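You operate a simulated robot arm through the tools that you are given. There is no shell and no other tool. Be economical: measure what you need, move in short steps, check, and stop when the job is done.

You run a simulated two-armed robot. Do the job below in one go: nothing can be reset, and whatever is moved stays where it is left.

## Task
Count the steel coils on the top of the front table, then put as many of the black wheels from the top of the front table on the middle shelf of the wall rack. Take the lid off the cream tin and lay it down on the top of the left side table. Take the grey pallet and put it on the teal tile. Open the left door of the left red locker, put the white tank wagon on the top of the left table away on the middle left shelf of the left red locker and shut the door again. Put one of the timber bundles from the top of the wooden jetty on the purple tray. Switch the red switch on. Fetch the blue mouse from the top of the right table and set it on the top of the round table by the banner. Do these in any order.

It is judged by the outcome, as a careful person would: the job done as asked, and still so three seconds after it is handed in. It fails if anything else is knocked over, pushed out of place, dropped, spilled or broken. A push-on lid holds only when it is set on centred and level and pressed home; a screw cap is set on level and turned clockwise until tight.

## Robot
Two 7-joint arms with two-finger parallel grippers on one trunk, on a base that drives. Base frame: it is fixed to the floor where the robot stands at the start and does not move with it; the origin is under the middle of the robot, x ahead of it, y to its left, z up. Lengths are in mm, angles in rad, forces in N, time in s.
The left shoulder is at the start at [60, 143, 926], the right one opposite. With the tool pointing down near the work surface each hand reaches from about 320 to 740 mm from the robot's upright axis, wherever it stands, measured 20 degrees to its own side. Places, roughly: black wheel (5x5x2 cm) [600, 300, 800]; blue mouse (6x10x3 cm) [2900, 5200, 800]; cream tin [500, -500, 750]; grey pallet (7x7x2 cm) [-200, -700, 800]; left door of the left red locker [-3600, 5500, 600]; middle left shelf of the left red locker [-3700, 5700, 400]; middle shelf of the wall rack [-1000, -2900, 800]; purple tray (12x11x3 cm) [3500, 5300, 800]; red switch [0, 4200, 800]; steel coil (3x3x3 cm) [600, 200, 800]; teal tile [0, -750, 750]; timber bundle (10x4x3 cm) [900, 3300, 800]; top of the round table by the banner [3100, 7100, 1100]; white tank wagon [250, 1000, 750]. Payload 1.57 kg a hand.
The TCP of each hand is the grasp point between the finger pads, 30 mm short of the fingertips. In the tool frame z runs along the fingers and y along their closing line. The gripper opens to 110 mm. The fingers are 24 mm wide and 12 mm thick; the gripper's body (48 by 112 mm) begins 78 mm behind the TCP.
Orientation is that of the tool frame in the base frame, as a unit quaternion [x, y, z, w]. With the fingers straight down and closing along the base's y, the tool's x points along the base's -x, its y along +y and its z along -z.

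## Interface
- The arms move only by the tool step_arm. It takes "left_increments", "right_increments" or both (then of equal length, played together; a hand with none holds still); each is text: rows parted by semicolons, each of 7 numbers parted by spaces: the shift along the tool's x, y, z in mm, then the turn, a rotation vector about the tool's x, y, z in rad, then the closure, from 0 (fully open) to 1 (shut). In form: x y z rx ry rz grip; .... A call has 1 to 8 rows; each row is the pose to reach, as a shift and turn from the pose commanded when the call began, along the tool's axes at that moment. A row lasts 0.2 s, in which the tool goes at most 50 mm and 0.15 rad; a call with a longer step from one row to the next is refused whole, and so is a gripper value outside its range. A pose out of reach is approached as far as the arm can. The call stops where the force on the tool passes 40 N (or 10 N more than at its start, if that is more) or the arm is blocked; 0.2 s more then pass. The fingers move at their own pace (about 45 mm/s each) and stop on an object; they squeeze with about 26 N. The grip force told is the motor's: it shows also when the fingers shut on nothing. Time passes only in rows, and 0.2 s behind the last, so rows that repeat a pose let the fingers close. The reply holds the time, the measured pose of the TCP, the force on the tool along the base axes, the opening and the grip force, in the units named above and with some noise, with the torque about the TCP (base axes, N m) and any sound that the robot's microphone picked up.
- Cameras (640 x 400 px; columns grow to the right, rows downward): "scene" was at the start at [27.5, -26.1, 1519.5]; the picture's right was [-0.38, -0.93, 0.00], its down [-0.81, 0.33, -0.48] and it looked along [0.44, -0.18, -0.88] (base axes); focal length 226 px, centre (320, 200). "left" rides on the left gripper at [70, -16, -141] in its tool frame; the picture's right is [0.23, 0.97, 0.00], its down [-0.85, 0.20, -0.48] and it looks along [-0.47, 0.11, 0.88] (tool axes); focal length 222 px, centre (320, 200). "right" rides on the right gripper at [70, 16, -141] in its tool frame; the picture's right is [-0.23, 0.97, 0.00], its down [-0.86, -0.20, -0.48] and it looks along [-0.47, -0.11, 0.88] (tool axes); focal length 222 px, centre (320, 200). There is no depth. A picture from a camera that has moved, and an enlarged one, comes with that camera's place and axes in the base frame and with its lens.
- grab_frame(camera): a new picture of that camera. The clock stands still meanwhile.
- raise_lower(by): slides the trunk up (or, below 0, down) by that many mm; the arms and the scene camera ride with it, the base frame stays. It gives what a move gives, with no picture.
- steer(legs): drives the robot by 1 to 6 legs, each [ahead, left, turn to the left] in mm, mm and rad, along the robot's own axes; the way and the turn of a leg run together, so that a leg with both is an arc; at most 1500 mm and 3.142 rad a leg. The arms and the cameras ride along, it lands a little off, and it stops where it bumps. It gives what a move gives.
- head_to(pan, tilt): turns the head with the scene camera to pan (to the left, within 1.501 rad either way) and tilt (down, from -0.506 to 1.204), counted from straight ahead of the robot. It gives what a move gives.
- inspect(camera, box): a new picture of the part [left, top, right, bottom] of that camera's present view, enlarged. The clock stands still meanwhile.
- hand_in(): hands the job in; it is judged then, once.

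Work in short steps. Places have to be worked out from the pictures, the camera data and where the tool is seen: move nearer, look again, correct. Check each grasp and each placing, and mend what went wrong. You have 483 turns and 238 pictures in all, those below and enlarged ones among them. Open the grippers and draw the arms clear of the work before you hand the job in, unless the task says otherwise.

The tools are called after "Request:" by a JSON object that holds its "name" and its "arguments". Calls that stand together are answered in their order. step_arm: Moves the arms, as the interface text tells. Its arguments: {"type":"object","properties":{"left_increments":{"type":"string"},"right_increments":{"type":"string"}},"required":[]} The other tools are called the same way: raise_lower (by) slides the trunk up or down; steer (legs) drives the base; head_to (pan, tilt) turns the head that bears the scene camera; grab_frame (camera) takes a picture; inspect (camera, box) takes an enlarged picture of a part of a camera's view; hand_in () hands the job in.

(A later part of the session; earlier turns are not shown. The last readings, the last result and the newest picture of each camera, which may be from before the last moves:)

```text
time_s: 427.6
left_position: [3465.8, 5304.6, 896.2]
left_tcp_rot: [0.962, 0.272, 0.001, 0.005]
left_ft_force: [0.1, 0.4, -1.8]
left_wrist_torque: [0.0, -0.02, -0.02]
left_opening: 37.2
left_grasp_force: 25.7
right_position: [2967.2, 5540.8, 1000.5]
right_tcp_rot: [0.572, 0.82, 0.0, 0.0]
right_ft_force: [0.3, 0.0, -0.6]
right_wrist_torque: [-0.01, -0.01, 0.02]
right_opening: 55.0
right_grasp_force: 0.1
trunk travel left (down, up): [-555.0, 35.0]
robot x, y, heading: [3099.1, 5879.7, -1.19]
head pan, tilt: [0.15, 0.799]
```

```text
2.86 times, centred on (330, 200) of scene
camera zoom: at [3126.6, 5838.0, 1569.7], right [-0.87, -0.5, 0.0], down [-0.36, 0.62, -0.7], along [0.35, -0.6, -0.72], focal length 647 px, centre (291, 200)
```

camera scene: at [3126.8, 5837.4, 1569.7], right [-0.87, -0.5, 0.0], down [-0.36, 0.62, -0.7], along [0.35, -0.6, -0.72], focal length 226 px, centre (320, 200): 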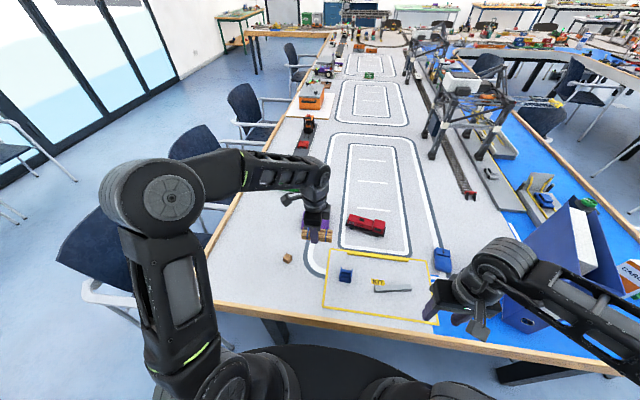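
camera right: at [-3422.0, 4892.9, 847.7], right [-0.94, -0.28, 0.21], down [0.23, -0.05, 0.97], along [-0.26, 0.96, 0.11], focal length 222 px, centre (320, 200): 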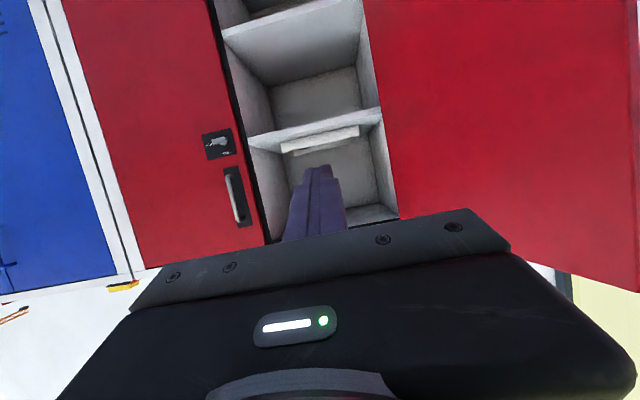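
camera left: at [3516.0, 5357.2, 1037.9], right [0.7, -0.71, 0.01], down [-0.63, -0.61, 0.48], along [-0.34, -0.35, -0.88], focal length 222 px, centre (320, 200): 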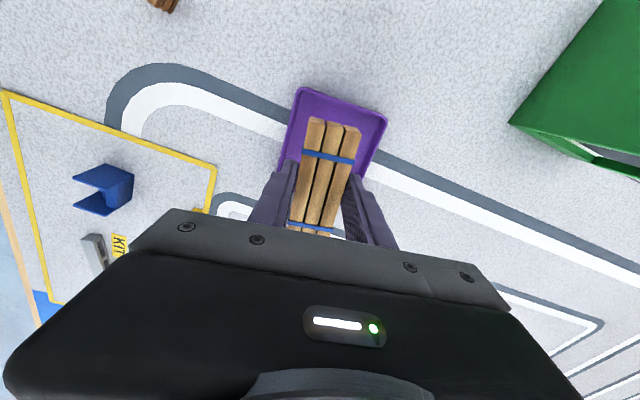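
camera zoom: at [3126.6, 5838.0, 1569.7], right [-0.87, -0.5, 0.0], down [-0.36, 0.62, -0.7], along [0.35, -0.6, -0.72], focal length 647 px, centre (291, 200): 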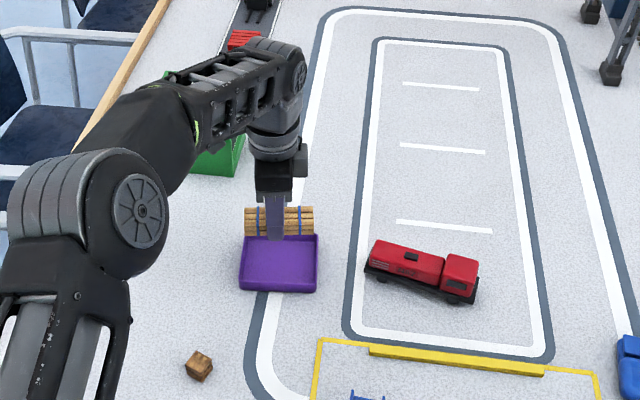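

Both cameras agree: centred and aligned. Lower to contact.

Request:
{"name": "step_arm", "arguments": {"left_increments": "0 0 30 0 0 0 1; 0 0 60 0 0 0 1; 0 0 75 0 0 0 1; 0 0 83 0 0 0 1; 0 0 89 0 0 0 1; 0 0 94 0 0 0 1; 0 0 99 0 0 0 1; 0 0 104 0 0 0 1"}}

Request:
{"name": "grab_frame", "arguments": {"camera": "left"}}

```text
time_s: 429.4
left_position: [3467.6, 5303.3, 794.3]
left_tcp_rot: [0.962, 0.272, 0.001, 0.006]
left_ft_force: [-0.2, 1.1, 3.2]
left_wrist_torque: [0.18, -0.06, 0.01]
left_opening: 36.9
left_grasp_force: 25.9
right_position: [2966.7, 5539.5, 1000.4]
right_tcp_rot: [0.572, 0.82, 0.0, 0.0]
right_ft_force: [0.0, -0.8, 0.2]
right_wrist_torque: [-0.04, -0.01, 0.03]
right_opening: 55.2
right_grasp_force: 0.0
trunk travel left (down, up): [-555.0, 35.0]
robot x, y, heading: [3100.4, 5880.3, -1.199]
head pan, tilt: [0.15, 0.799]
```

```text
68 pictures are left
camera left: at [3517.6, 5355.1, 935.6], right [0.7, -0.71, 0.01], down [-0.63, -0.61, 0.48], along [-0.34, -0.35, -0.88], focal length 222 px, centre (320, 200)
```

left: 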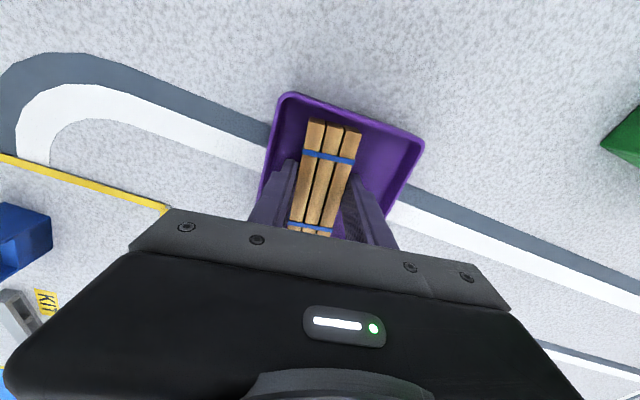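

Inside the tray but the left finger is close to the wall; I shift 12 mm right, settle and open just enough.

Request:
{"name": "step_arm", "arguments": {"left_increments": "0 0 -8 0 0 0 1; 0 13 -8 0 0 0 1; 0 13 0 0 0 0 1; 0 13 3 0 0 0 1; 0 13 2 0 0 0 0.56; 0 13 2 0 0 0 0.56; 0 13 2 0 0 0 0.56"}}

Request:
{"name": "grab_frame", "arguments": {"camera": "left"}}

```text
time_s: 431.0
left_position: [3475.4, 5290.4, 794.0]
left_tcp_rot: [0.962, 0.272, 0.001, 0.007]
left_ft_force: [4.2, -5.2, 24.7]
left_wrist_torque: [0.35, 0.17, 0.03]
left_opening: 41.5
left_grasp_force: 0.0
right_position: [2966.7, 5540.1, 1000.0]
right_tcp_rot: [0.572, 0.821, 0.0, 0.001]
right_ft_force: [0.9, 0.0, 1.0]
right_wrist_torque: [-0.02, 0.01, -0.03]
right_opening: 54.7
right_grasp_force: 0.1
trunk travel left (down, up): [-555.0, 35.0]
robot x, y, heading: [3102.3, 5879.0, -1.2]
head pan, tilt: [0.15, 0.799]
```

```text
67 pictures are left
camera left: at [3525.8, 5343.0, 935.3], right [0.7, -0.71, 0.02], down [-0.63, -0.61, 0.48], along [-0.33, -0.35, -0.88], focal length 222 px, centre (320, 200)
```

left: 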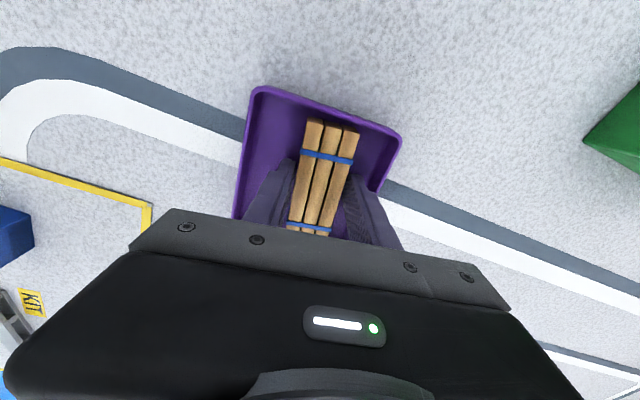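

Released. Rise slowly and check.

Request:
{"name": "step_arm", "arguments": {"left_increments": "0 0 -4 0 0 0 0.55; 0 0 -15 0 0 0 0.55; 0 0 -40 0 0 0 0.55; 0 0 -80 0 0 0 0.5; 0 0 -120 0 0 0 0.3; 0 0 -160 0 0 0 0.3"}}

Request:
{"name": "grab_frame", "arguments": {"camera": "left"}}

```text
time_s: 432.4
left_position: [3471.5, 5291.8, 956.9]
left_tcp_rot: [0.962, 0.272, 0.0, 0.005]
left_ft_force: [-0.5, -0.6, -0.5]
left_wrist_torque: [0.01, -0.03, -0.02]
left_opening: 76.9
left_grasp_force: 0.0
right_position: [2965.9, 5539.9, 999.1]
right_tcp_rot: [0.572, 0.82, 0.001, 0.0]
right_ft_force: [-0.3, -0.3, 0.7]
right_wrist_torque: [0.01, -0.03, 0.0]
right_opening: 54.9
right_grasp_force: 0.1
trunk travel left (down, up): [-555.0, 35.0]
robot x, y, heading: [3098.7, 5881.8, -1.197]
head pan, tilt: [0.15, 0.799]
```

```text
66 pictures are left
camera left: at [3522.0, 5343.6, 1097.6], right [0.7, -0.71, 0.01], down [-0.63, -0.61, 0.48], along [-0.34, -0.35, -0.88], focal length 222 px, centre (320, 200)
```

left: 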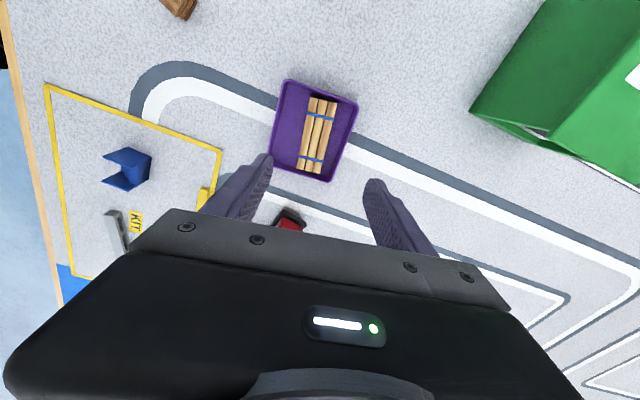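

Bundle lies in the tray. Now find the blue mouse in the scene view.

Request:
{"name": "inspect", "arguments": {"camera": "scene", "box": [330, 210, 510, 330]}}

Request:
{"name": "grab_frame", "arguments": {"camera": "right"}}

```text
3.33 times, centred on (420, 270) of scene
camera zoom: at [3126.1, 5837.7, 1569.6], right [-0.87, -0.5, 0.0], down [-0.36, 0.62, -0.7], along [0.35, -0.6, -0.72], focal length 754 px, centre (-13, -33)
```

zoom: 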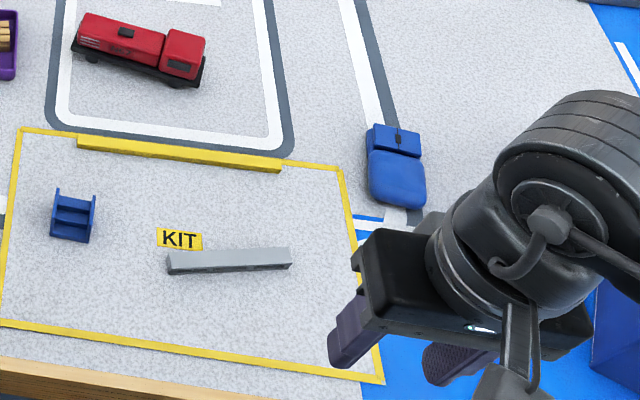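

```text
64 pictures are left
camera right: at [2958.6, 5611.0, 1140.6], right [0.99, 0.12, 0.0], down [0.11, -0.87, 0.48], along [0.06, -0.47, -0.88], focal length 222 px, centre (320, 200)
```

right: 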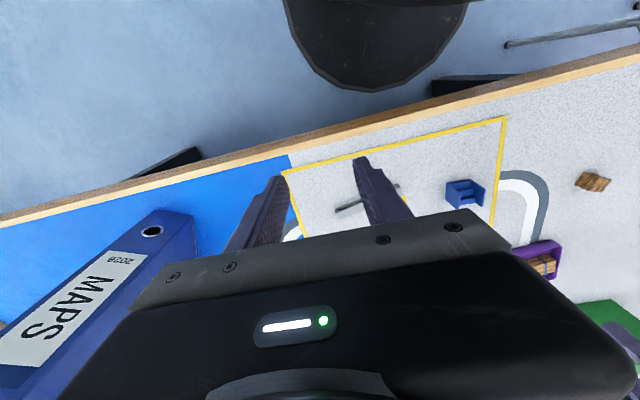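

Mouse at ≈[2936, 5218], long axis ≈-1.01 rad; a tall binder stands to its right. I retract the left hand a bit and bring the right hand above the mouse, turning 0.2 rad.

Request:
{"name": "step_arm", "arguments": {"right_increments": "-41 -20 5 0 0 -0.1 0.3; -83 -40 10 0 0 -0.2 0; -125 -60 20 0 0 -0.2 0; -166 -80 30 0 0 -0.2 0; -208 -100 40 0 0 -0.2 0; -250 -120 50 0 0 -0.2 0; -290 -140 60 0 0 -0.2 0"}}

Request:
{"name": "grab_frame", "arguments": {"camera": "right"}}

Request:
{"name": "grab_frame", "arguments": {"camera": "scene"}}

```text
time_s: 434.0
left_position: [3472.5, 5291.6, 955.0]
left_tcp_rot: [0.962, 0.272, 0.001, 0.005]
left_ft_force: [0.6, -0.3, -0.1]
left_wrist_torque: [0.0, 0.01, -0.02]
left_opening: 76.7
left_grasp_force: 0.1
right_position: [2949.8, 5235.1, 933.7]
right_tcp_rot: [0.489, 0.872, -0.002, -0.001]
right_ft_force: [0.5, -0.1, -0.2]
right_wrist_torque: [-0.01, 0.01, 0.0]
right_opening: 110.0
right_grasp_force: 0.0
right hand out of reach, approached as far as the arm can: row 7
trunk travel left (down, up): [-555.0, 35.0]
robot x, y, heading: [3100.7, 5883.1, -1.197]
head pan, tilt: [0.15, 0.799]
```

```text
63 pictures are left
camera right: at [2928.5, 5304.2, 1073.9], right [0.95, 0.31, 0.0], down [0.28, -0.83, 0.48], along [0.15, -0.46, -0.88], focal length 222 px, centre (320, 200)
```

right: 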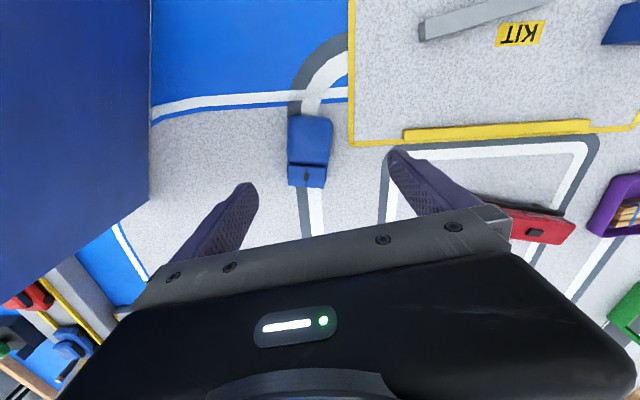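

```text
62 pictures are left
camera scene: at [3127.2, 5836.9, 1569.6], right [-0.87, -0.5, 0.0], down [-0.36, 0.62, -0.7], along [0.35, -0.6, -0.72], focal length 226 px, centre (320, 200)
```

scene: 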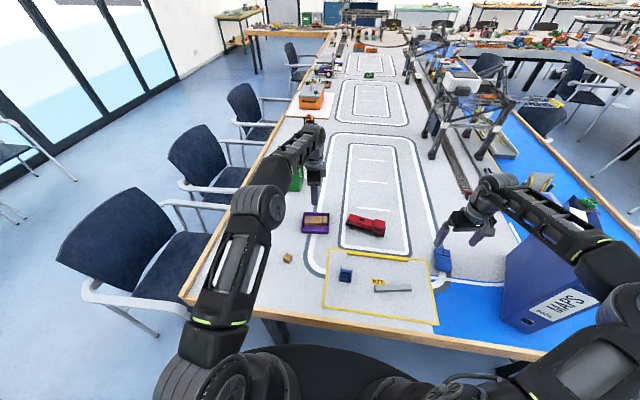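

My right elbow is too near the binder. I retrace the right hand and will instead use the left hand from a position farther right.

Request:
{"name": "step_arm", "arguments": {"right_increments": "40 28 -10 0 0 0.05 0; 80 56 -22 0 0 0.1 0; 120 84 -34 0 0 0.15 0; 160 112 -46 0 0 0.2 0; 200 135 -58 0 0 0.2 0; 240 150 -66 0 0 0.2 0; 275 160 -70 0 0 0.2 0; 310 165 -75 0 0 0.2 0", "left_increments": "0 -35 -5 0 0 0 0; 0 -70 -15 0 0 0 0; 0 -105 -25 0 0 0 0; 0 -140 -30 0 0 0 0; 0 -175 -30 0 0 0 0; 0 -210 -30 0 0 0 0; 0 -240 -30 0 0 0 0; 0 -240 -30 0 0 0 0"}}

Request:
{"name": "grab_frame", "arguments": {"camera": "scene"}}

```text
refused: row 2 steps farther than a row can; nothing moved
```

```text
61 pictures are left
camera scene: at [3127.2, 5836.9, 1569.6], right [-0.87, -0.5, 0.0], down [-0.36, 0.62, -0.7], along [0.35, -0.6, -0.72], focal length 226 px, centre (320, 200)
```

scene: 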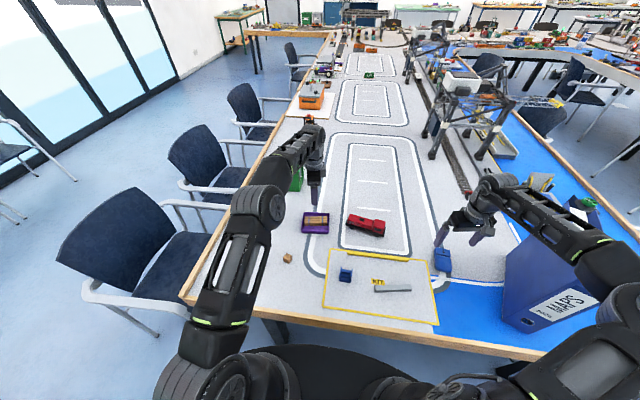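

Resend with shorter steps.

Request:
{"name": "step_arm", "arguments": {"right_increments": "36 25 -9 0 0 0.03 0; 72 50 -18 0 0 0.06 0; 108 75 -27 0 0 0.09 0; 144 100 -36 0 0 0.12 0; 180 125 -45 0 0 0.15 0; 216 150 -54 0 0 0.18 0; 252 174 -63 0 0 0.2 0", "left_increments": "0 -35 -5 0 0 0 0; 0 -70 -15 0 0 0 0; 0 -105 -25 0 0 0 0; 0 -140 -30 0 0 0 0; 0 -175 -30 0 0 0 0; 0 -210 -30 0 0 0 0; 0 -240 -30 0 0 0 0"}}

Request:
{"name": "grab_frame", "arguments": {"camera": "scene"}}

```text
time_s: 435.6
left_position: [3343.2, 5499.5, 982.0]
left_tcp_rot: [0.962, 0.273, -0.001, 0.006]
left_ft_force: [0.0, 1.3, 0.2]
left_wrist_torque: [-0.03, 0.0, -0.02]
left_opening: 109.8
left_grasp_force: 0.0
right_position: [2961.6, 5539.2, 996.9]
right_tcp_rot: [0.572, 0.82, 0.001, -0.001]
right_ft_force: [0.6, 0.0, 0.0]
right_wrist_torque: [-0.06, -0.03, 0.05]
right_opening: 110.1
right_grasp_force: 0.0
trunk travel left (down, up): [-555.0, 35.0]
robot x, y, heading: [3102.6, 5881.1, -1.192]
head pan, tilt: [0.15, 0.799]
```

```text
60 pictures are left
camera scene: at [3127.2, 5839.6, 1569.7], right [-0.87, -0.5, 0.0], down [-0.36, 0.62, -0.7], along [0.35, -0.6, -0.72], focal length 226 px, centre (320, 200)
```

scene: 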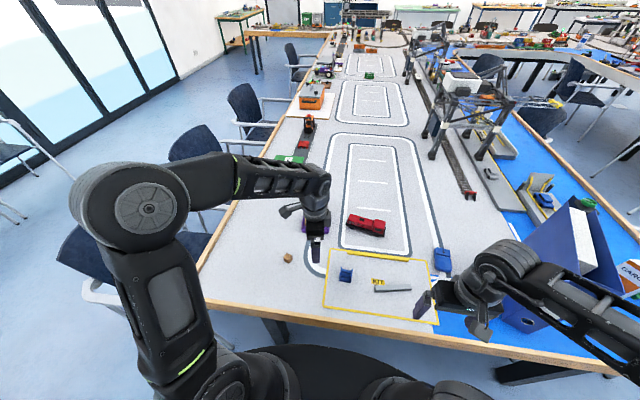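

All undisturbed. I back away and yaw the left hand back to its normal orientation.

Request:
{"name": "steer", "arguments": {"legs": [[-300, 0, 0], [0, -505, 0]]}}

Request:
{"name": "step_arm", "arguments": {"left_increments": "0 0 0 0 0 -0.145 0; 0 0 0 0 0 -0.29 0; 0 0 0 0 0 -0.435 0; 0 0 0 0 0 -0.58 0; 0 0 0 0 0 -0.725 0; 0 0 0 0 0 -0.87 0; 0 0 0 0 0 -1.015 0; 0 0 0 0 0 -1.16 0"}}

Request:
{"name": "step_arm", "arguments": {"left_increments": "0 0 0 0 0 -0.14 0; 0 0 0 0 0 -0.28 0; 0 0 0 0 0 -0.41 0"}}

Request:
{"name": "grab_frame", "arguments": {"camera": "scene"}}

```text
time_s: 440.3
left_position: [2759.3, 5595.2, 981.4]
left_tcp_rot: [0.963, 0.27, 0.001, 0.005]
left_ft_force: [0.4, 0.1, 0.3]
left_wrist_torque: [0.0, -0.02, -0.05]
left_opening: 109.8
left_grasp_force: 0.0
right_position: [2379.0, 5635.5, 995.4]
right_tcp_rot: [0.575, 0.818, 0.001, -0.002]
right_ft_force: [0.3, 0.1, 0.5]
right_wrist_torque: [0.01, -0.04, 0.0]
right_opening: 110.0
right_grasp_force: 0.0
trunk travel left (down, up): [-555.0, 35.0]
robot x, y, heading: [2517.9, 5982.2, -1.198]
head pan, tilt: [0.15, 0.799]
```

```text
time_s: 442.1
left_position: [2760.6, 5593.3, 980.4]
left_tcp_rot: [0.657, 0.754, -0.002, 0.005]
left_ft_force: [0.1, -0.8, 0.2]
left_wrist_torque: [0.0, 0.01, 0.01]
left_opening: 110.1
left_grasp_force: 0.1
right_position: [2379.8, 5635.3, 994.9]
right_tcp_rot: [0.574, 0.819, 0.001, -0.002]
right_ft_force: [0.3, 0.8, 0.1]
right_wrist_torque: [0.01, 0.03, 0.01]
right_opening: 109.9
right_grasp_force: 0.1
trunk travel left (down, up): [-555.0, 35.0]
robot x, y, heading: [2521.7, 5973.7, -1.203]
head pan, tilt: [0.15, 0.799]
```

```text
time_s: 442.9
left_position: [2761.1, 5593.5, 981.5]
left_tcp_rot: [0.489, 0.872, -0.003, 0.004]
left_ft_force: [-0.8, 0.5, -0.3]
left_wrist_torque: [-0.01, -0.01, -0.05]
left_opening: 110.4
left_grasp_force: 0.1
right_position: [2379.2, 5635.5, 996.1]
right_tcp_rot: [0.574, 0.819, 0.001, -0.001]
right_ft_force: [0.1, -0.2, 0.4]
right_wrist_torque: [-0.01, 0.03, 0.01]
right_opening: 110.2
right_grasp_force: 0.0
trunk travel left (down, up): [-555.0, 35.0]
robot x, y, heading: [2519.7, 5980.8, -1.202]
head pan, tilt: [0.15, 0.799]
```

```text
59 pictures are left
camera scene: at [2545.8, 5935.4, 1569.6], right [-0.87, -0.5, 0.0], down [-0.36, 0.62, -0.7], along [0.35, -0.6, -0.72], focal length 226 px, centre (320, 200)
```

scene: 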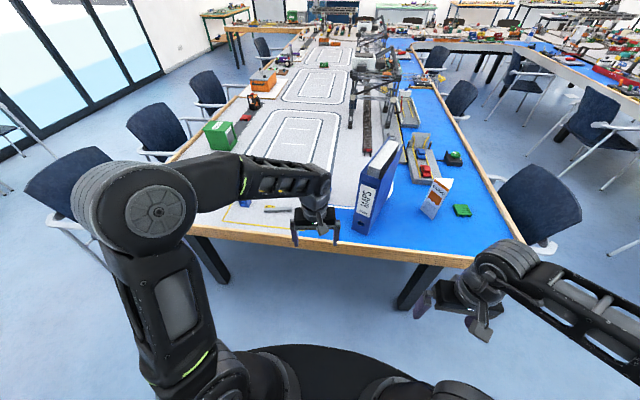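

The left hand now has a clear way to the mouse, left of the binder. I drive 230 forward.

Request:
{"name": "steer", "arguments": {"legs": [[230, 20, 0]]}}

Request:
{"name": "grab_frame", "arguments": {"camera": "left"}}

```text
time_s: 444.6
left_position: [2864.2, 5395.1, 980.6]
left_tcp_rot: [0.486, 0.874, -0.003, 0.003]
left_ft_force: [-0.3, 0.2, -0.4]
left_wrist_torque: [0.03, 0.0, 0.0]
left_opening: 110.0
left_grasp_force: 0.0
right_position: [2482.7, 5433.6, 996.1]
right_tcp_rot: [0.57, 0.822, 0.002, -0.002]
right_ft_force: [-0.1, 0.7, 0.3]
right_wrist_torque: [0.0, 0.05, 0.0]
right_opening: 109.9
right_grasp_force: 0.1
trunk travel left (down, up): [-555.0, 35.0]
robot x, y, heading: [2620.6, 5779.5, -1.191]
head pan, tilt: [0.15, 0.799]
```

```text
58 pictures are left
camera left: at [2814.2, 5447.0, 1121.4], right [0.71, 0.71, 0.0], down [0.62, -0.62, 0.49], along [0.34, -0.35, -0.87], focal length 222 px, centre (320, 200)
```

left: 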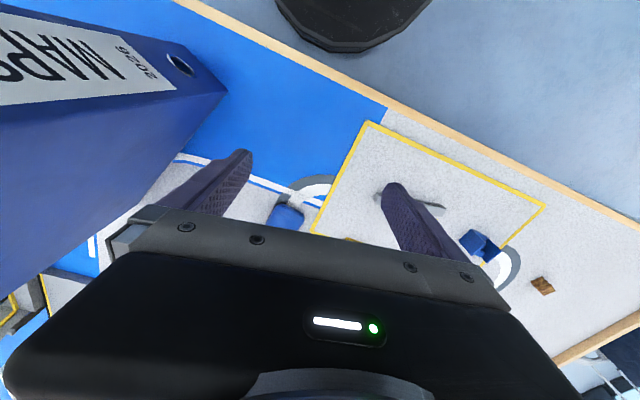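

Mouse appears just behind the gripper edge. I extend over it, lowering a little.

Request:
{"name": "step_arm", "arguments": {"left_increments": "-38 -4 6 0 0 0 0; -76 -10 16 0 0 0 0; -114 -18 28 0 0 0 0; -152 -25 40 0 0 0 0; -180 -30 55 0 0 0 0"}}

Request:
{"name": "grab_frame", "arguments": {"camera": "left"}}

```text
time_s: 445.8
left_position: [2936.2, 5224.3, 923.8]
left_tcp_rot: [0.486, 0.874, -0.003, 0.005]
left_ft_force: [-0.3, 0.3, 0.5]
left_wrist_torque: [0.03, -0.01, 0.0]
left_opening: 109.9
left_grasp_force: 0.0
right_position: [2483.3, 5432.4, 996.0]
right_tcp_rot: [0.571, 0.821, 0.001, -0.002]
right_ft_force: [-0.7, -1.0, -0.4]
right_wrist_torque: [-0.01, 0.01, 0.0]
right_opening: 110.0
right_grasp_force: 0.1
trunk travel left (down, up): [-555.0, 35.0]
robot x, y, heading: [2619.6, 5778.9, -1.19]
head pan, tilt: [0.15, 0.799]
```

```text
57 pictures are left
camera left: at [2885.6, 5277.0, 1064.8], right [0.71, 0.71, 0.0], down [0.62, -0.62, 0.49], along [0.34, -0.35, -0.87], focal length 222 px, centre (320, 200)
```

left: 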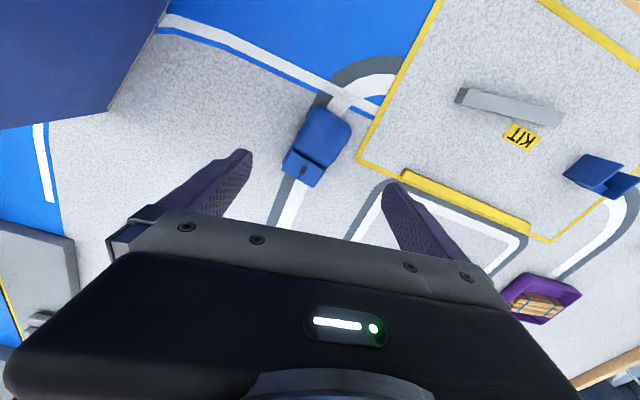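

Mouse centre ≈ [2942, 5215], axis ≈ -1.3 rad. I turn the hand 0.3 rad, adjust, and lower to ≈850.

Request:
{"name": "step_arm", "arguments": {"left_increments": "-5 0 10 0 0 0.15 0; -11 0 30 0 0 0.3 0; -11 0 60 0 0 0.3 0; -11 0 75 0 0 0.3 0; -11 0 75 0 0 0.3 0"}}

Request:
{"name": "grab_frame", "arguments": {"camera": "left"}}

```text
time_s: 447.0
left_position: [2941.1, 5216.6, 850.9]
left_tcp_rot: [0.612, 0.791, -0.002, 0.005]
left_ft_force: [0.7, -0.1, -0.6]
left_wrist_torque: [0.01, -0.02, 0.01]
left_opening: 110.2
left_grasp_force: 0.0
right_position: [2481.8, 5434.3, 996.5]
right_tcp_rot: [0.57, 0.822, 0.001, -0.001]
right_ft_force: [-0.3, 1.0, -0.3]
right_wrist_torque: [0.0, -0.02, 0.0]
right_opening: 109.8
right_grasp_force: 0.1
trunk travel left (down, up): [-555.0, 35.0]
robot x, y, heading: [2621.9, 5780.1, -1.191]
head pan, tilt: [0.15, 0.799]
```

```text
56 pictures are left
camera left: at [2907.3, 5281.6, 992.1], right [0.88, 0.47, 0.0], down [0.41, -0.77, 0.49], along [0.23, -0.43, -0.87], focal length 222 px, centre (320, 200)
```

left: 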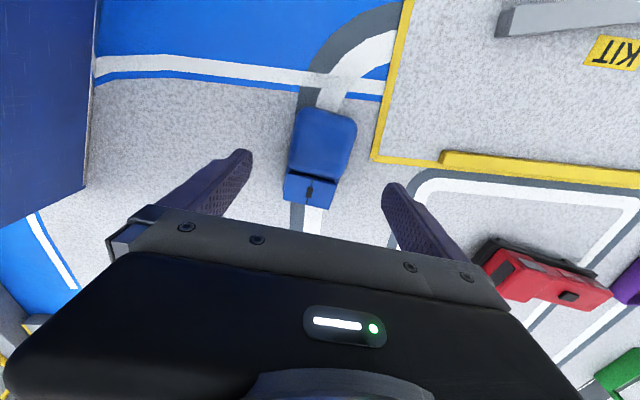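

Aligned and centred. Descend and close.

Request:
{"name": "step_arm", "arguments": {"left_increments": "0 0 25 0 0 0 0; 0 0 45 0 0 0 0; 0 0 55 0 0 0 0; 0 0 55 0 0 0 1; 0 0 55 0 0 0 1; 0 0 55 0 0 0 1; 0 0 55 0 0 0 1; 0 0 55 0 0 0 1"}}

```text
time_s: 448.8
left_position: [2941.7, 5216.0, 797.1]
left_tcp_rot: [0.611, 0.791, -0.002, 0.005]
left_ft_force: [0.4, -1.3, 0.0]
left_wrist_torque: [0.0, -0.04, 0.01]
left_opening: 59.2
left_grasp_force: 26.6
right_position: [2482.1, 5434.4, 997.3]
right_tcp_rot: [0.57, 0.822, 0.002, -0.002]
right_ft_force: [0.1, 0.6, 0.8]
right_wrist_torque: [-0.01, 0.0, 0.01]
right_opening: 110.1
right_grasp_force: 0.0
trunk travel left (down, up): [-555.0, 35.0]
robot x, y, heading: [2618.1, 5774.4, -1.192]
head pan, tilt: [0.15, 0.799]
```

Gripped at 59 mm. Lift and draw back.

Request:
{"name": "step_arm", "arguments": {"left_increments": "0 0 -45 0 0 0 1; 0 0 -90 0 0 0 1; 0 0 -130 0 0 0 1; 35 0 -155 0 0 0 1; 75 5 -175 0 0 0 1; 118 15 -190 0 0 0 1; 160 25 -200 0 0 0 1; 200 35 -200 0 0 0 1"}}

Request:
{"name": "grab_frame", "arguments": {"camera": "left"}}

```text
time_s: 450.6
left_position: [2919.2, 5421.2, 996.4]
left_tcp_rot: [0.612, 0.791, -0.002, 0.006]
left_ft_force: [1.1, 0.8, -0.8]
left_wrist_torque: [-0.01, -0.03, 0.03]
left_opening: 59.5
left_grasp_force: 26.1
right_position: [2483.0, 5434.6, 996.6]
right_tcp_rot: [0.57, 0.822, 0.001, -0.001]
right_ft_force: [-0.4, 1.2, -0.6]
right_wrist_torque: [0.01, -0.01, 0.0]
right_opening: 109.8
right_grasp_force: 0.0
trunk travel left (down, up): [-555.0, 35.0]
robot x, y, heading: [2621.5, 5778.0, -1.193]
head pan, tilt: [0.15, 0.799]
```

```text
55 pictures are left
camera left: at [2885.9, 5486.2, 1137.3], right [0.88, 0.47, 0.0], down [0.41, -0.77, 0.49], along [0.23, -0.43, -0.87], focal length 222 px, centre (320, 200)
```

left: 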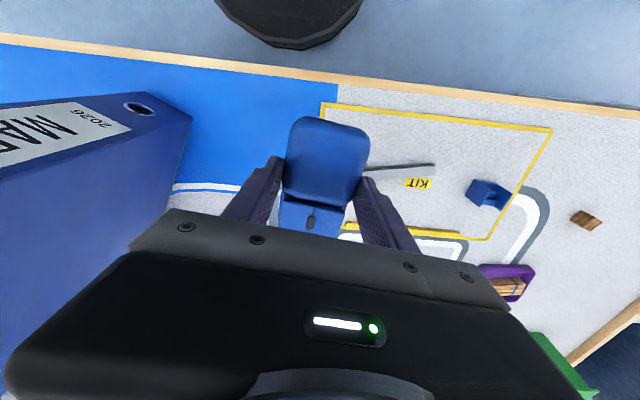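

Mouse held. I back off, raise the hand, and drive to the round table by the banner.

Request:
{"name": "steer", "arguments": {"legs": [[-560, 0, 0], [0, 0, 1.58], [0, 430, 0]]}}

Request:
{"name": "raise_lower", "arguments": {"by": 35}}

Request:
{"name": "step_arm", "arguments": {"left_increments": "0 0 -40 0 0 0 1; 0 0 -80 0 0 0 1; 0 0 -120 0 0 0 1; 0 0 -160 0 0 0 1; 0 0 -180 0 0 0 1"}}

Request:
{"name": "head_to", "arguments": {"pan": 0.0, "tilt": 0.5}}

Request:
{"name": "grab_frame", "arguments": {"camera": "scene"}}

```text
time_s: 459.9
left_position: [2583.4, 6997.4, 996.1]
left_tcp_rot: [-0.151, 0.989, 0.001, 0.005]
left_ft_force: [0.0, -0.2, -1.2]
left_wrist_torque: [0.02, -0.01, -0.02]
left_opening: 59.4
left_grasp_force: 26.4
right_position: [2588.5, 6559.5, 995.1]
right_tcp_rot: [-0.2, 0.98, -0.001, -0.001]
right_ft_force: [-0.8, -0.2, -0.3]
right_wrist_torque: [-0.02, 0.0, 0.02]
right_opening: 109.9
right_grasp_force: 0.0
trunk travel left (down, up): [-555.0, 35.0]
robot x, y, heading: [2236.5, 6683.4, 0.423]
head pan, tilt: [0.15, 0.799]
```

```text
time_s: 460.6
left_position: [2582.6, 6995.5, 1030.8]
left_tcp_rot: [-0.15, 0.989, 0.001, 0.005]
left_ft_force: [0.6, 0.7, -1.3]
left_wrist_torque: [-0.01, -0.01, 0.01]
left_opening: 59.3
left_grasp_force: 25.8
right_position: [2588.6, 6559.2, 1031.6]
right_tcp_rot: [-0.2, 0.98, -0.001, -0.002]
right_ft_force: [-0.8, 0.7, 0.1]
right_wrist_torque: [0.0, 0.02, 0.01]
right_opening: 110.2
right_grasp_force: 0.1
trunk travel left (down, up): [-590.0, 0.0]
robot x, y, heading: [2242.3, 6681.6, 0.423]
head pan, tilt: [0.15, 0.799]
```

```text
time_s: 461.8
left_position: [2580.2, 6995.7, 1171.3]
left_tcp_rot: [-0.151, 0.989, 0.002, 0.005]
left_ft_force: [0.6, 0.1, -0.8]
left_wrist_torque: [-0.01, 0.02, 0.03]
left_opening: 59.2
left_grasp_force: 26.0
left hand out of reach, approached as far as the arm can: row 4, 5
right_position: [2589.0, 6558.1, 1030.7]
right_tcp_rot: [-0.2, 0.98, 0.0, -0.002]
right_ft_force: [-0.7, 0.5, -0.2]
right_wrist_torque: [0.01, 0.05, 0.03]
right_opening: 110.0
right_grasp_force: 0.0
trunk travel left (down, up): [-590.0, 0.0]
robot x, y, heading: [2240.9, 6678.4, 0.427]
head pan, tilt: [0.15, 0.799]
```

```text
time_s: 462.6
left_position: [2579.4, 6996.7, 1172.2]
left_tcp_rot: [-0.15, 0.989, 0.002, 0.005]
left_ft_force: [0.3, 0.3, -0.3]
left_wrist_torque: [-0.01, 0.05, 0.0]
left_opening: 59.1
left_grasp_force: 26.1
right_position: [2587.8, 6558.7, 1031.0]
right_tcp_rot: [-0.2, 0.98, -0.001, -0.001]
right_ft_force: [0.0, -0.1, 0.3]
right_wrist_torque: [-0.01, -0.03, 0.0]
right_opening: 110.1
right_grasp_force: 0.0
trunk travel left (down, up): [-590.0, 0.0]
robot x, y, heading: [2237.4, 6677.9, 0.425]
head pan, tilt: [0.0, 0.499]
```

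```text
54 pictures are left
camera scene: at [2290.7, 6703.0, 1630.5], right [0.41, -0.91, 0.0], down [-0.44, -0.2, -0.88], along [0.8, 0.36, -0.48], focal length 226 px, centre (320, 200)
```

scene: 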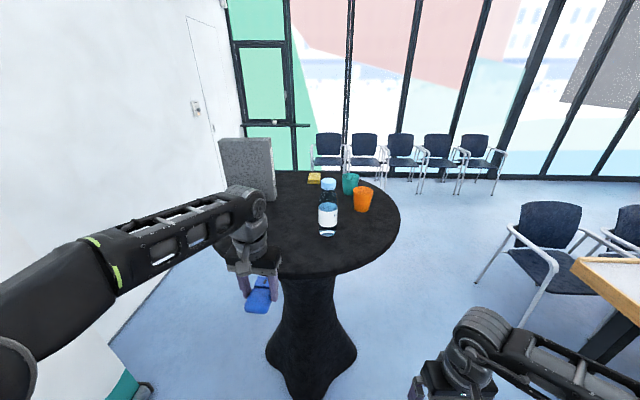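

Round table top (centre ≈[3002, 7095], radius ≈330) has free space at its near left. I drive forward so the mouse is over ≈[2790, 7040].

Request:
{"name": "steer", "arguments": {"legs": [[150, -30, 0]]}}

Request:
{"name": "grab_frame", "arguments": {"camera": "left"}}

Request:
{"name": "grab_frame", "arguments": {"camera": "scene"}}

```text
time_s: 464.0
left_position: [2733.4, 7031.2, 1170.9]
left_tcp_rot: [-0.149, 0.989, 0.002, 0.005]
left_ft_force: [1.0, 0.2, 0.3]
left_wrist_torque: [-0.01, 0.04, -0.02]
left_opening: 0.0
left_grasp_force: 21.6
right_position: [2739.9, 6593.6, 1030.7]
right_tcp_rot: [-0.201, 0.98, -0.001, -0.002]
right_ft_force: [0.1, 0.3, 0.3]
right_wrist_torque: [0.0, 0.02, 0.01]
right_opening: 110.0
right_grasp_force: 0.1
trunk travel left (down, up): [-590.0, 0.0]
robot x, y, heading: [2388.8, 6719.4, 0.423]
head pan, tilt: [0.0, 0.499]
heard: click
```

```text
53 pictures are left
camera left: at [2670.2, 6995.1, 1312.4], right [-0.51, 0.86, 0.0], down [0.75, 0.44, 0.49], along [0.42, 0.25, -0.87], focal length 222 px, centre (320, 200)
```

left: 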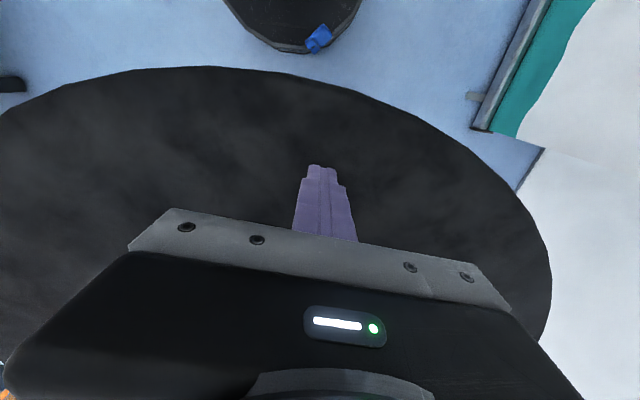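

```text
52 pictures are left
camera scene: at [2443.7, 6738.9, 1630.5], right [0.41, -0.91, 0.0], down [-0.44, -0.2, -0.88], along [0.8, 0.36, -0.48], focal length 226 px, centre (320, 200)
```

scene: 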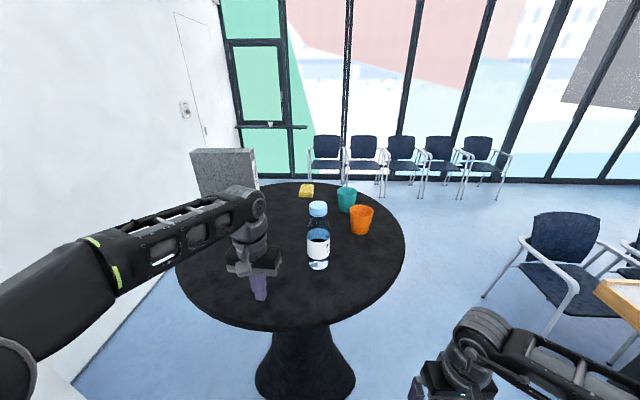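

The mouse struck the table rim and fell onto my own base. I look closely at where it lies.

Request:
{"name": "inspect", "arguments": {"camera": "left", "box": [210, 0, 390, 80]}}

Request:
{"name": "head_to", "arguments": {"pan": 0.4, "tilt": 1.2}}

Request:
{"name": "grab_frame", "arguments": {"camera": "scene"}}

```text
3.56 times, centred on (300, 40) of left
camera zoom: at [2670.2, 6995.1, 1312.4], right [-0.51, 0.86, 0.0], down [0.75, 0.44, 0.49], along [0.42, 0.25, -0.87], focal length 790 px, centre (391, 769)
```

zoom: 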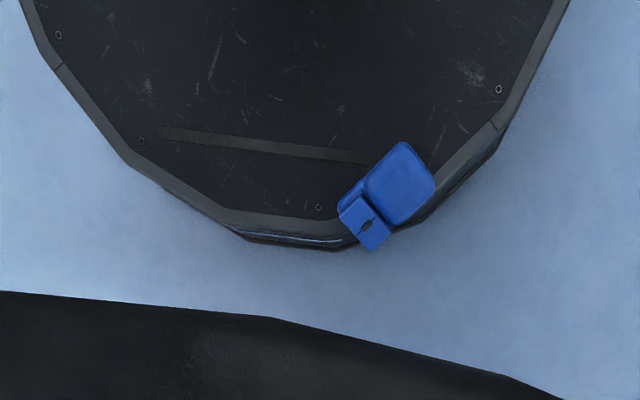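

```text
time_s: 465.1
left_position: [2731.6, 7031.4, 1172.1]
left_tcp_rot: [-0.149, 0.989, 0.002, 0.005]
left_ft_force: [-0.3, 0.3, 0.3]
left_wrist_torque: [-0.01, 0.01, -0.01]
left_opening: 0.0
left_grasp_force: 21.3
right_position: [2739.5, 6594.2, 1031.5]
right_tcp_rot: [-0.201, 0.98, -0.001, -0.001]
right_ft_force: [0.7, 0.2, 0.0]
right_wrist_torque: [-0.01, 0.02, 0.01]
right_opening: 109.7
right_grasp_force: 0.0
trunk travel left (down, up): [-590.0, 0.0]
robot x, y, heading: [2387.6, 6714.7, 0.422]
head pan, tilt: [0.4, 1.201]
```

```text
50 pictures are left
camera scene: at [2397.0, 6742.1, 1576.9], right [0.73, -0.68, 0.0], down [-0.63, -0.68, -0.36], along [0.25, 0.27, -0.93], focal length 226 px, centre (320, 200)
```

scene: 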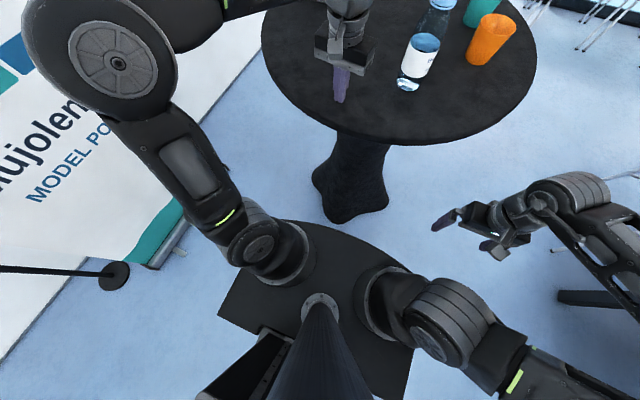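

It rests on the rim of my base disc, just balanced. I first pull the left hand back a little, then reverse very gently in tiny legs, checking the mouse.

Request:
{"name": "step_arm", "arguments": {"left_increments": "20 0 0 0 0 0 0.5; 40 0 0 0 0 0 0; 60 0 0 0 0 0 0; 80 0 0 0 0 0 0"}}

Request:
{"name": "steer", "arguments": {"legs": [[-12, 0, 0]]}}

Request:
{"name": "grab_frame", "arguments": {"camera": "left"}}

```text
time_s: 466.1
left_position: [2654.7, 7010.3, 1170.9]
left_tcp_rot: [-0.15, 0.989, 0.001, 0.006]
left_ft_force: [-0.6, 0.3, -0.5]
left_wrist_torque: [0.01, -0.04, 0.01]
left_opening: 83.9
left_grasp_force: 0.0
right_position: [2740.1, 6593.2, 1030.1]
right_tcp_rot: [-0.201, 0.98, 0.0, -0.002]
right_ft_force: [-0.7, -0.4, -0.6]
right_wrist_torque: [0.01, -0.01, 0.0]
right_opening: 109.9
right_grasp_force: 0.1
trunk travel left (down, up): [-590.0, 0.0]
robot x, y, heading: [2387.3, 6718.9, 0.426]
head pan, tilt: [0.4, 1.201]
```

```text
time_s: 466.9
left_position: [2644.0, 7005.5, 1170.9]
left_tcp_rot: [-0.149, 0.989, 0.001, 0.006]
left_ft_force: [-0.7, 0.1, 0.4]
left_wrist_torque: [0.01, -0.02, 0.04]
left_opening: 110.0
left_grasp_force: 0.0
right_position: [2727.8, 6587.6, 1030.8]
right_tcp_rot: [-0.2, 0.98, -0.001, -0.001]
right_ft_force: [-0.3, 0.2, 0.1]
right_wrist_torque: [0.0, -0.02, -0.01]
right_opening: 109.9
right_grasp_force: 0.0
trunk travel left (down, up): [-590.0, 0.0]
robot x, y, heading: [2379.0, 6711.6, 0.423]
head pan, tilt: [0.4, 1.201]
```

```text
49 pictures are left
camera left: at [2580.6, 6967.9, 1311.7], right [-0.51, 0.86, 0.0], down [0.75, 0.44, 0.49], along [0.42, 0.25, -0.87], focal length 222 px, centre (320, 200)
```

left: 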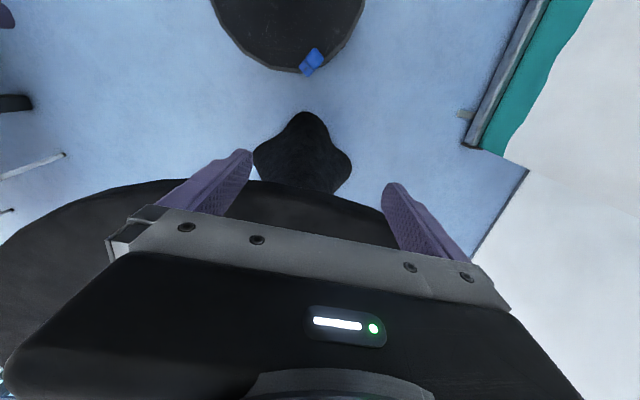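

Mouse stays. Continue back in small legs.

Request:
{"name": "steer", "arguments": {"legs": [[-20, 0, 0], [-25, 0, 0], [-25, 0, 0], [-30, 0, 0], [-30, 0, 0], [-30, 0, 0]]}}

Request:
{"name": "inspect", "arguments": {"camera": "left", "box": [210, 0, 410, 100]}}

```text
time_s: 469.8
left_position: [2495.1, 6938.2, 1172.2]
left_tcp_rot: [-0.151, 0.988, 0.001, 0.007]
left_ft_force: [0.3, 0.2, -0.4]
left_wrist_torque: [0.06, -0.07, -0.01]
left_opening: 110.2
left_grasp_force: 0.1
right_position: [2579.0, 6521.9, 1031.5]
right_tcp_rot: [-0.2, 0.98, 0.0, 0.0]
right_ft_force: [-1.0, -0.1, 0.2]
right_wrist_torque: [-0.02, -0.08, -0.04]
right_opening: 109.9
right_grasp_force: 0.1
trunk travel left (down, up): [-590.0, 0.0]
robot x, y, heading: [2233.7, 6644.0, 0.426]
head pan, tilt: [0.4, 1.201]
```

```text
3.20 times, centred on (310, 50) of left
camera zoom: at [2430.8, 6900.4, 1312.3], right [-0.51, 0.86, 0.0], down [0.75, 0.44, 0.49], along [0.42, 0.25, -0.87], focal length 711 px, centre (352, 680)
```

zoom: 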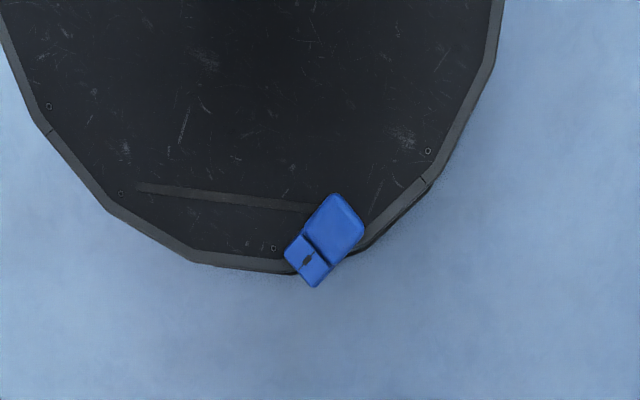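

Still safe, with more than half on the disc. It lies at about fwd 241, left 123, z≈240–270 of the robot. I lower the trunk.

Request:
{"name": "raise_lower", "arguments": {"by": -350}}

Request:
{"name": "raise_lower", "arguments": {"by": -200}}

Request:
{"name": "grab_frame", "arguments": {"camera": "left"}}

```text
time_s: 473.2
left_position: [2496.1, 6939.0, 820.6]
left_tcp_rot: [-0.15, 0.989, 0.002, 0.006]
left_ft_force: [0.3, 0.5, 0.2]
left_wrist_torque: [-0.02, -0.02, 0.0]
left_opening: 110.0
left_grasp_force: 0.1
right_position: [2580.9, 6522.2, 681.2]
right_tcp_rot: [-0.2, 0.98, -0.001, -0.002]
right_ft_force: [-0.2, 0.8, -0.7]
right_wrist_torque: [-0.01, 0.02, 0.02]
right_opening: 109.9
right_grasp_force: 0.0
trunk travel left (down, up): [-240.0, 350.0]
robot x, y, heading: [2227.5, 6644.2, 0.425]
head pan, tilt: [0.4, 1.201]
```

```text
time_s: 475.4
left_position: [2496.0, 6938.2, 621.2]
left_tcp_rot: [-0.151, 0.989, 0.002, 0.006]
left_ft_force: [-0.8, 0.3, 0.5]
left_wrist_torque: [0.0, 0.02, -0.01]
left_opening: 109.9
left_grasp_force: 0.1
right_position: [2581.7, 6522.2, 482.1]
right_tcp_rot: [-0.201, 0.98, 0.0, -0.001]
right_ft_force: [0.0, -0.3, -0.1]
right_wrist_torque: [-0.02, -0.02, -0.01]
right_opening: 110.2
right_grasp_force: 0.1
trunk travel left (down, up): [-40.0, 550.0]
robot x, y, heading: [2228.4, 6643.7, 0.428]
head pan, tilt: [0.4, 1.201]
```

```text
47 pictures are left
camera left: at [2433.3, 6901.6, 761.7], right [-0.51, 0.86, 0.0], down [0.75, 0.44, 0.49], along [0.42, 0.25, -0.87], focal length 222 px, centre (320, 200)
```

left: 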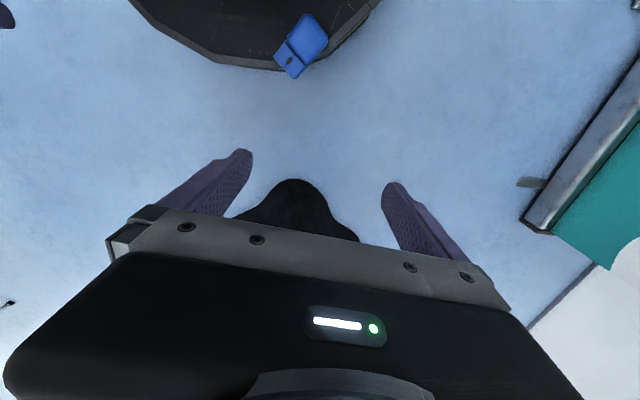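

I move the left hand down and inward above the mouse, yawing 0.26 rad.

Request:
{"name": "step_arm", "arguments": {"left_increments": "18 -9 30 0 0 0.13 0; 36 -19 60 0 0 0.26 0; 54 -29 90 0 0 0.26 0; 72 -39 120 0 0 0.26 0; 92 -49 140 0 0 0.26 0; 111 -58 155 0 0 0.26 0"}}

Request:
{"name": "grab_frame", "arguments": {"camera": "left"}}

```text
time_s: 476.8
left_position: [2426.7, 6851.1, 472.9]
left_tcp_rot: [-0.021, 1.0, 0.002, 0.006]
left_ft_force: [1.0, -0.2, -0.1]
left_wrist_torque: [0.01, -0.03, 0.0]
left_opening: 109.9
left_grasp_force: 0.1
left hand out of reach, approached as far as the arm can: row 6
right_position: [2581.3, 6522.2, 481.8]
right_tcp_rot: [-0.201, 0.98, -0.001, -0.001]
right_ft_force: [-1.0, -0.2, -0.1]
right_wrist_torque: [-0.01, -0.01, -0.03]
right_opening: 109.9
right_grasp_force: 0.0
trunk travel left (down, up): [-40.0, 550.0]
robot x, y, heading: [2233.9, 6643.0, 0.425]
head pan, tilt: [0.4, 1.201]
```

```text
46 pictures are left
camera left: at [2356.9, 6831.3, 615.2], right [-0.27, 0.96, 0.0], down [0.84, 0.23, 0.49], along [0.47, 0.13, -0.87], focal length 222 px, centre (320, 200)
```

left: 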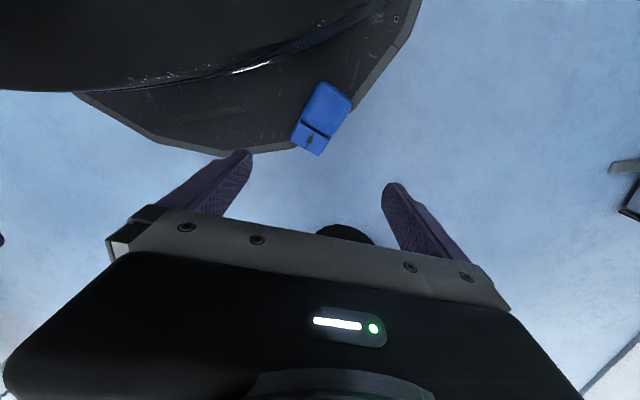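

Now the view is good: mouse centre ≈ [2407, 6847], top ≈268. I lower to z≈335 with the small shift.

Request:
{"name": "step_arm", "arguments": {"left_increments": "3 -1 30 0 0 0 0; 7 -2 60 0 0 0 0; 11 -3 90 0 0 0 0; 15 -3 115 0 0 0 0; 19 -3 135 0 0 0 0"}}

Request:
{"name": "grab_frame", "arguments": {"camera": "left"}}

```text
time_s: 478.0
left_position: [2460.2, 6850.1, 337.2]
left_tcp_rot: [-0.021, 1.0, 0.003, 0.004]
left_ft_force: [-0.3, -0.1, 0.4]
left_wrist_torque: [0.0, -0.04, 0.01]
left_opening: 110.0
left_grasp_force: 0.2
left hand out of reach, approached as far as the arm can: row 1, 2, 3, 4, 5
right_position: [2580.9, 6523.3, 481.0]
right_tcp_rot: [-0.2, 0.98, 0.001, -0.002]
right_ft_force: [-0.1, -0.5, 0.0]
right_wrist_torque: [-0.03, -0.01, -0.03]
right_opening: 109.9
right_grasp_force: 0.0
trunk travel left (down, up): [-40.0, 550.0]
robot x, y, heading: [2232.0, 6645.0, 0.426]
head pan, tilt: [0.4, 1.201]
```

```text
45 pictures are left
camera left: at [2389.9, 6830.0, 478.4], right [-0.27, 0.96, 0.0], down [0.84, 0.23, 0.49], along [0.47, 0.13, -0.87], focal length 222 px, centre (320, 200)
```

left: 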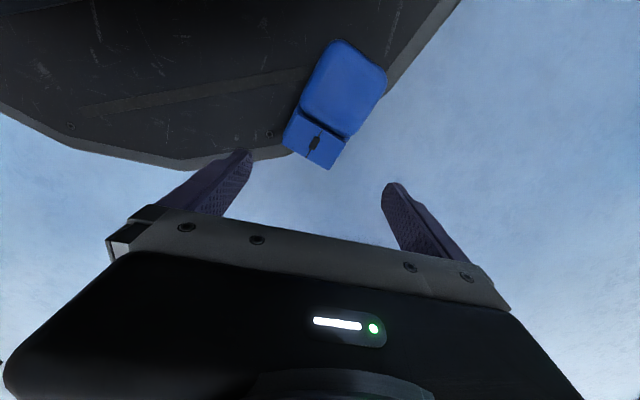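

The arm can't stay vertical so close in; I yaw 0.15 more and tilt the fingers toward the robot by 0.3 rad.

Request:
{"name": "step_arm", "arguments": {"left_increments": "0 0 -10 0 0 0.08 0; 0 0 -20 0 0 0.15 0"}}

Request:
{"name": "step_arm", "arguments": {"left_increments": "0 0 0 0 0.1 0 0; 10 0 0 0 0.2 0 0; 25 0 0 0 0.3 0 0; 40 0 0 0 0.35 0 0; 53 0 0 0 0.35 0 0"}}

Request:
{"name": "grab_frame", "arguments": {"camera": "left"}}

```text
time_s: 478.6
left_position: [2458.3, 6848.2, 357.4]
left_tcp_rot: [0.054, 0.999, 0.002, 0.005]
left_ft_force: [-0.9, -0.5, -0.1]
left_wrist_torque: [-0.02, -0.04, 0.0]
left_opening: 110.0
left_grasp_force: 0.1
right_position: [2581.8, 6522.7, 480.9]
right_tcp_rot: [-0.201, 0.98, 0.0, -0.001]
right_ft_force: [-0.6, -0.3, 0.9]
right_wrist_torque: [0.01, -0.02, -0.03]
right_opening: 109.9
right_grasp_force: 0.1
trunk travel left (down, up): [-40.0, 550.0]
robot x, y, heading: [2229.7, 6642.3, 0.428]
head pan, tilt: [0.4, 1.201]
```

```text
time_s: 479.8
left_position: [2406.1, 6852.6, 355.8]
left_tcp_rot: [0.052, 0.984, 0.013, -0.168]
left_ft_force: [1.4, -0.2, -0.7]
left_wrist_torque: [-0.02, 0.0, -0.02]
left_opening: 110.0
left_grasp_force: 0.1
right_position: [2581.8, 6522.9, 480.6]
right_tcp_rot: [-0.2, 0.98, 0.0, -0.001]
right_ft_force: [0.6, 0.0, -0.7]
right_wrist_torque: [0.02, 0.01, 0.01]
right_opening: 110.0
right_grasp_force: 0.1
trunk travel left (down, up): [-40.0, 550.0]
robot x, y, heading: [2232.4, 6641.2, 0.422]
head pan, tilt: [0.4, 1.201]
```

```text
44 pictures are left
camera left: at [2386.7, 6838.2, 512.9], right [-0.11, 0.99, 0.08], down [0.98, 0.09, 0.17], along [0.16, 0.1, -0.98], focal length 222 px, centre (320, 200)
```

left: 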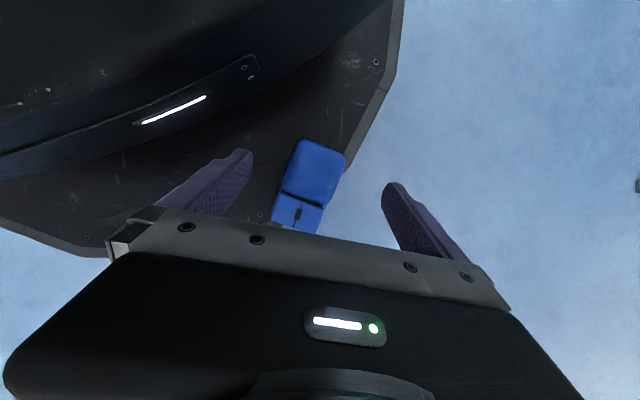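

Good: the mouse is between the fingers. I lower 50 mm vertically and check.

Request:
{"name": "step_arm", "arguments": {"left_increments": "-8 -1 14 0 0 0 0; -16 -1 28 0 0 0 0; -22 -2 42 0 0 0 0; -25 -2 48 0 0 0 0"}}

Request:
{"name": "grab_frame", "arguments": {"camera": "left"}}

```text
time_s: 480.8
left_position: [2413.8, 6850.3, 301.4]
left_tcp_rot: [0.053, 0.984, 0.013, -0.169]
left_ft_force: [1.4, 0.3, 0.5]
left_wrist_torque: [0.03, 0.0, -0.01]
left_opening: 109.9
left_grasp_force: 0.1
right_position: [2581.8, 6522.3, 481.4]
right_tcp_rot: [-0.2, 0.98, 0.0, -0.001]
right_ft_force: [-0.7, 0.5, -0.7]
right_wrist_torque: [0.02, 0.03, -0.04]
right_opening: 110.2
right_grasp_force: 0.0
trunk travel left (down, up): [-40.0, 550.0]
robot x, y, heading: [2229.9, 6643.4, 0.426]
head pan, tilt: [0.4, 1.201]
```

```text
43 pictures are left
camera left: at [2392.9, 6835.8, 458.2], right [-0.11, 0.99, 0.08], down [0.98, 0.09, 0.17], along [0.16, 0.1, -0.98], focal length 222 px, centre (320, 200)
```

left: 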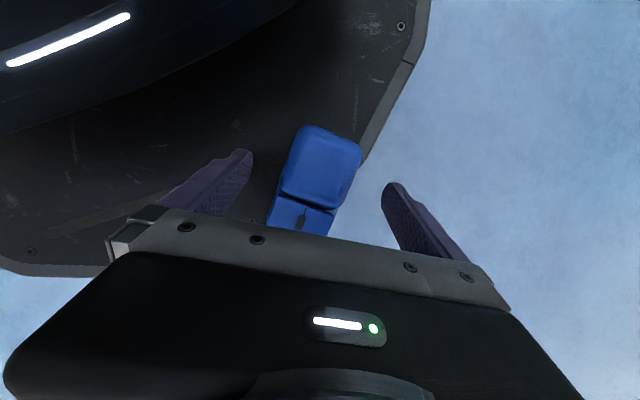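

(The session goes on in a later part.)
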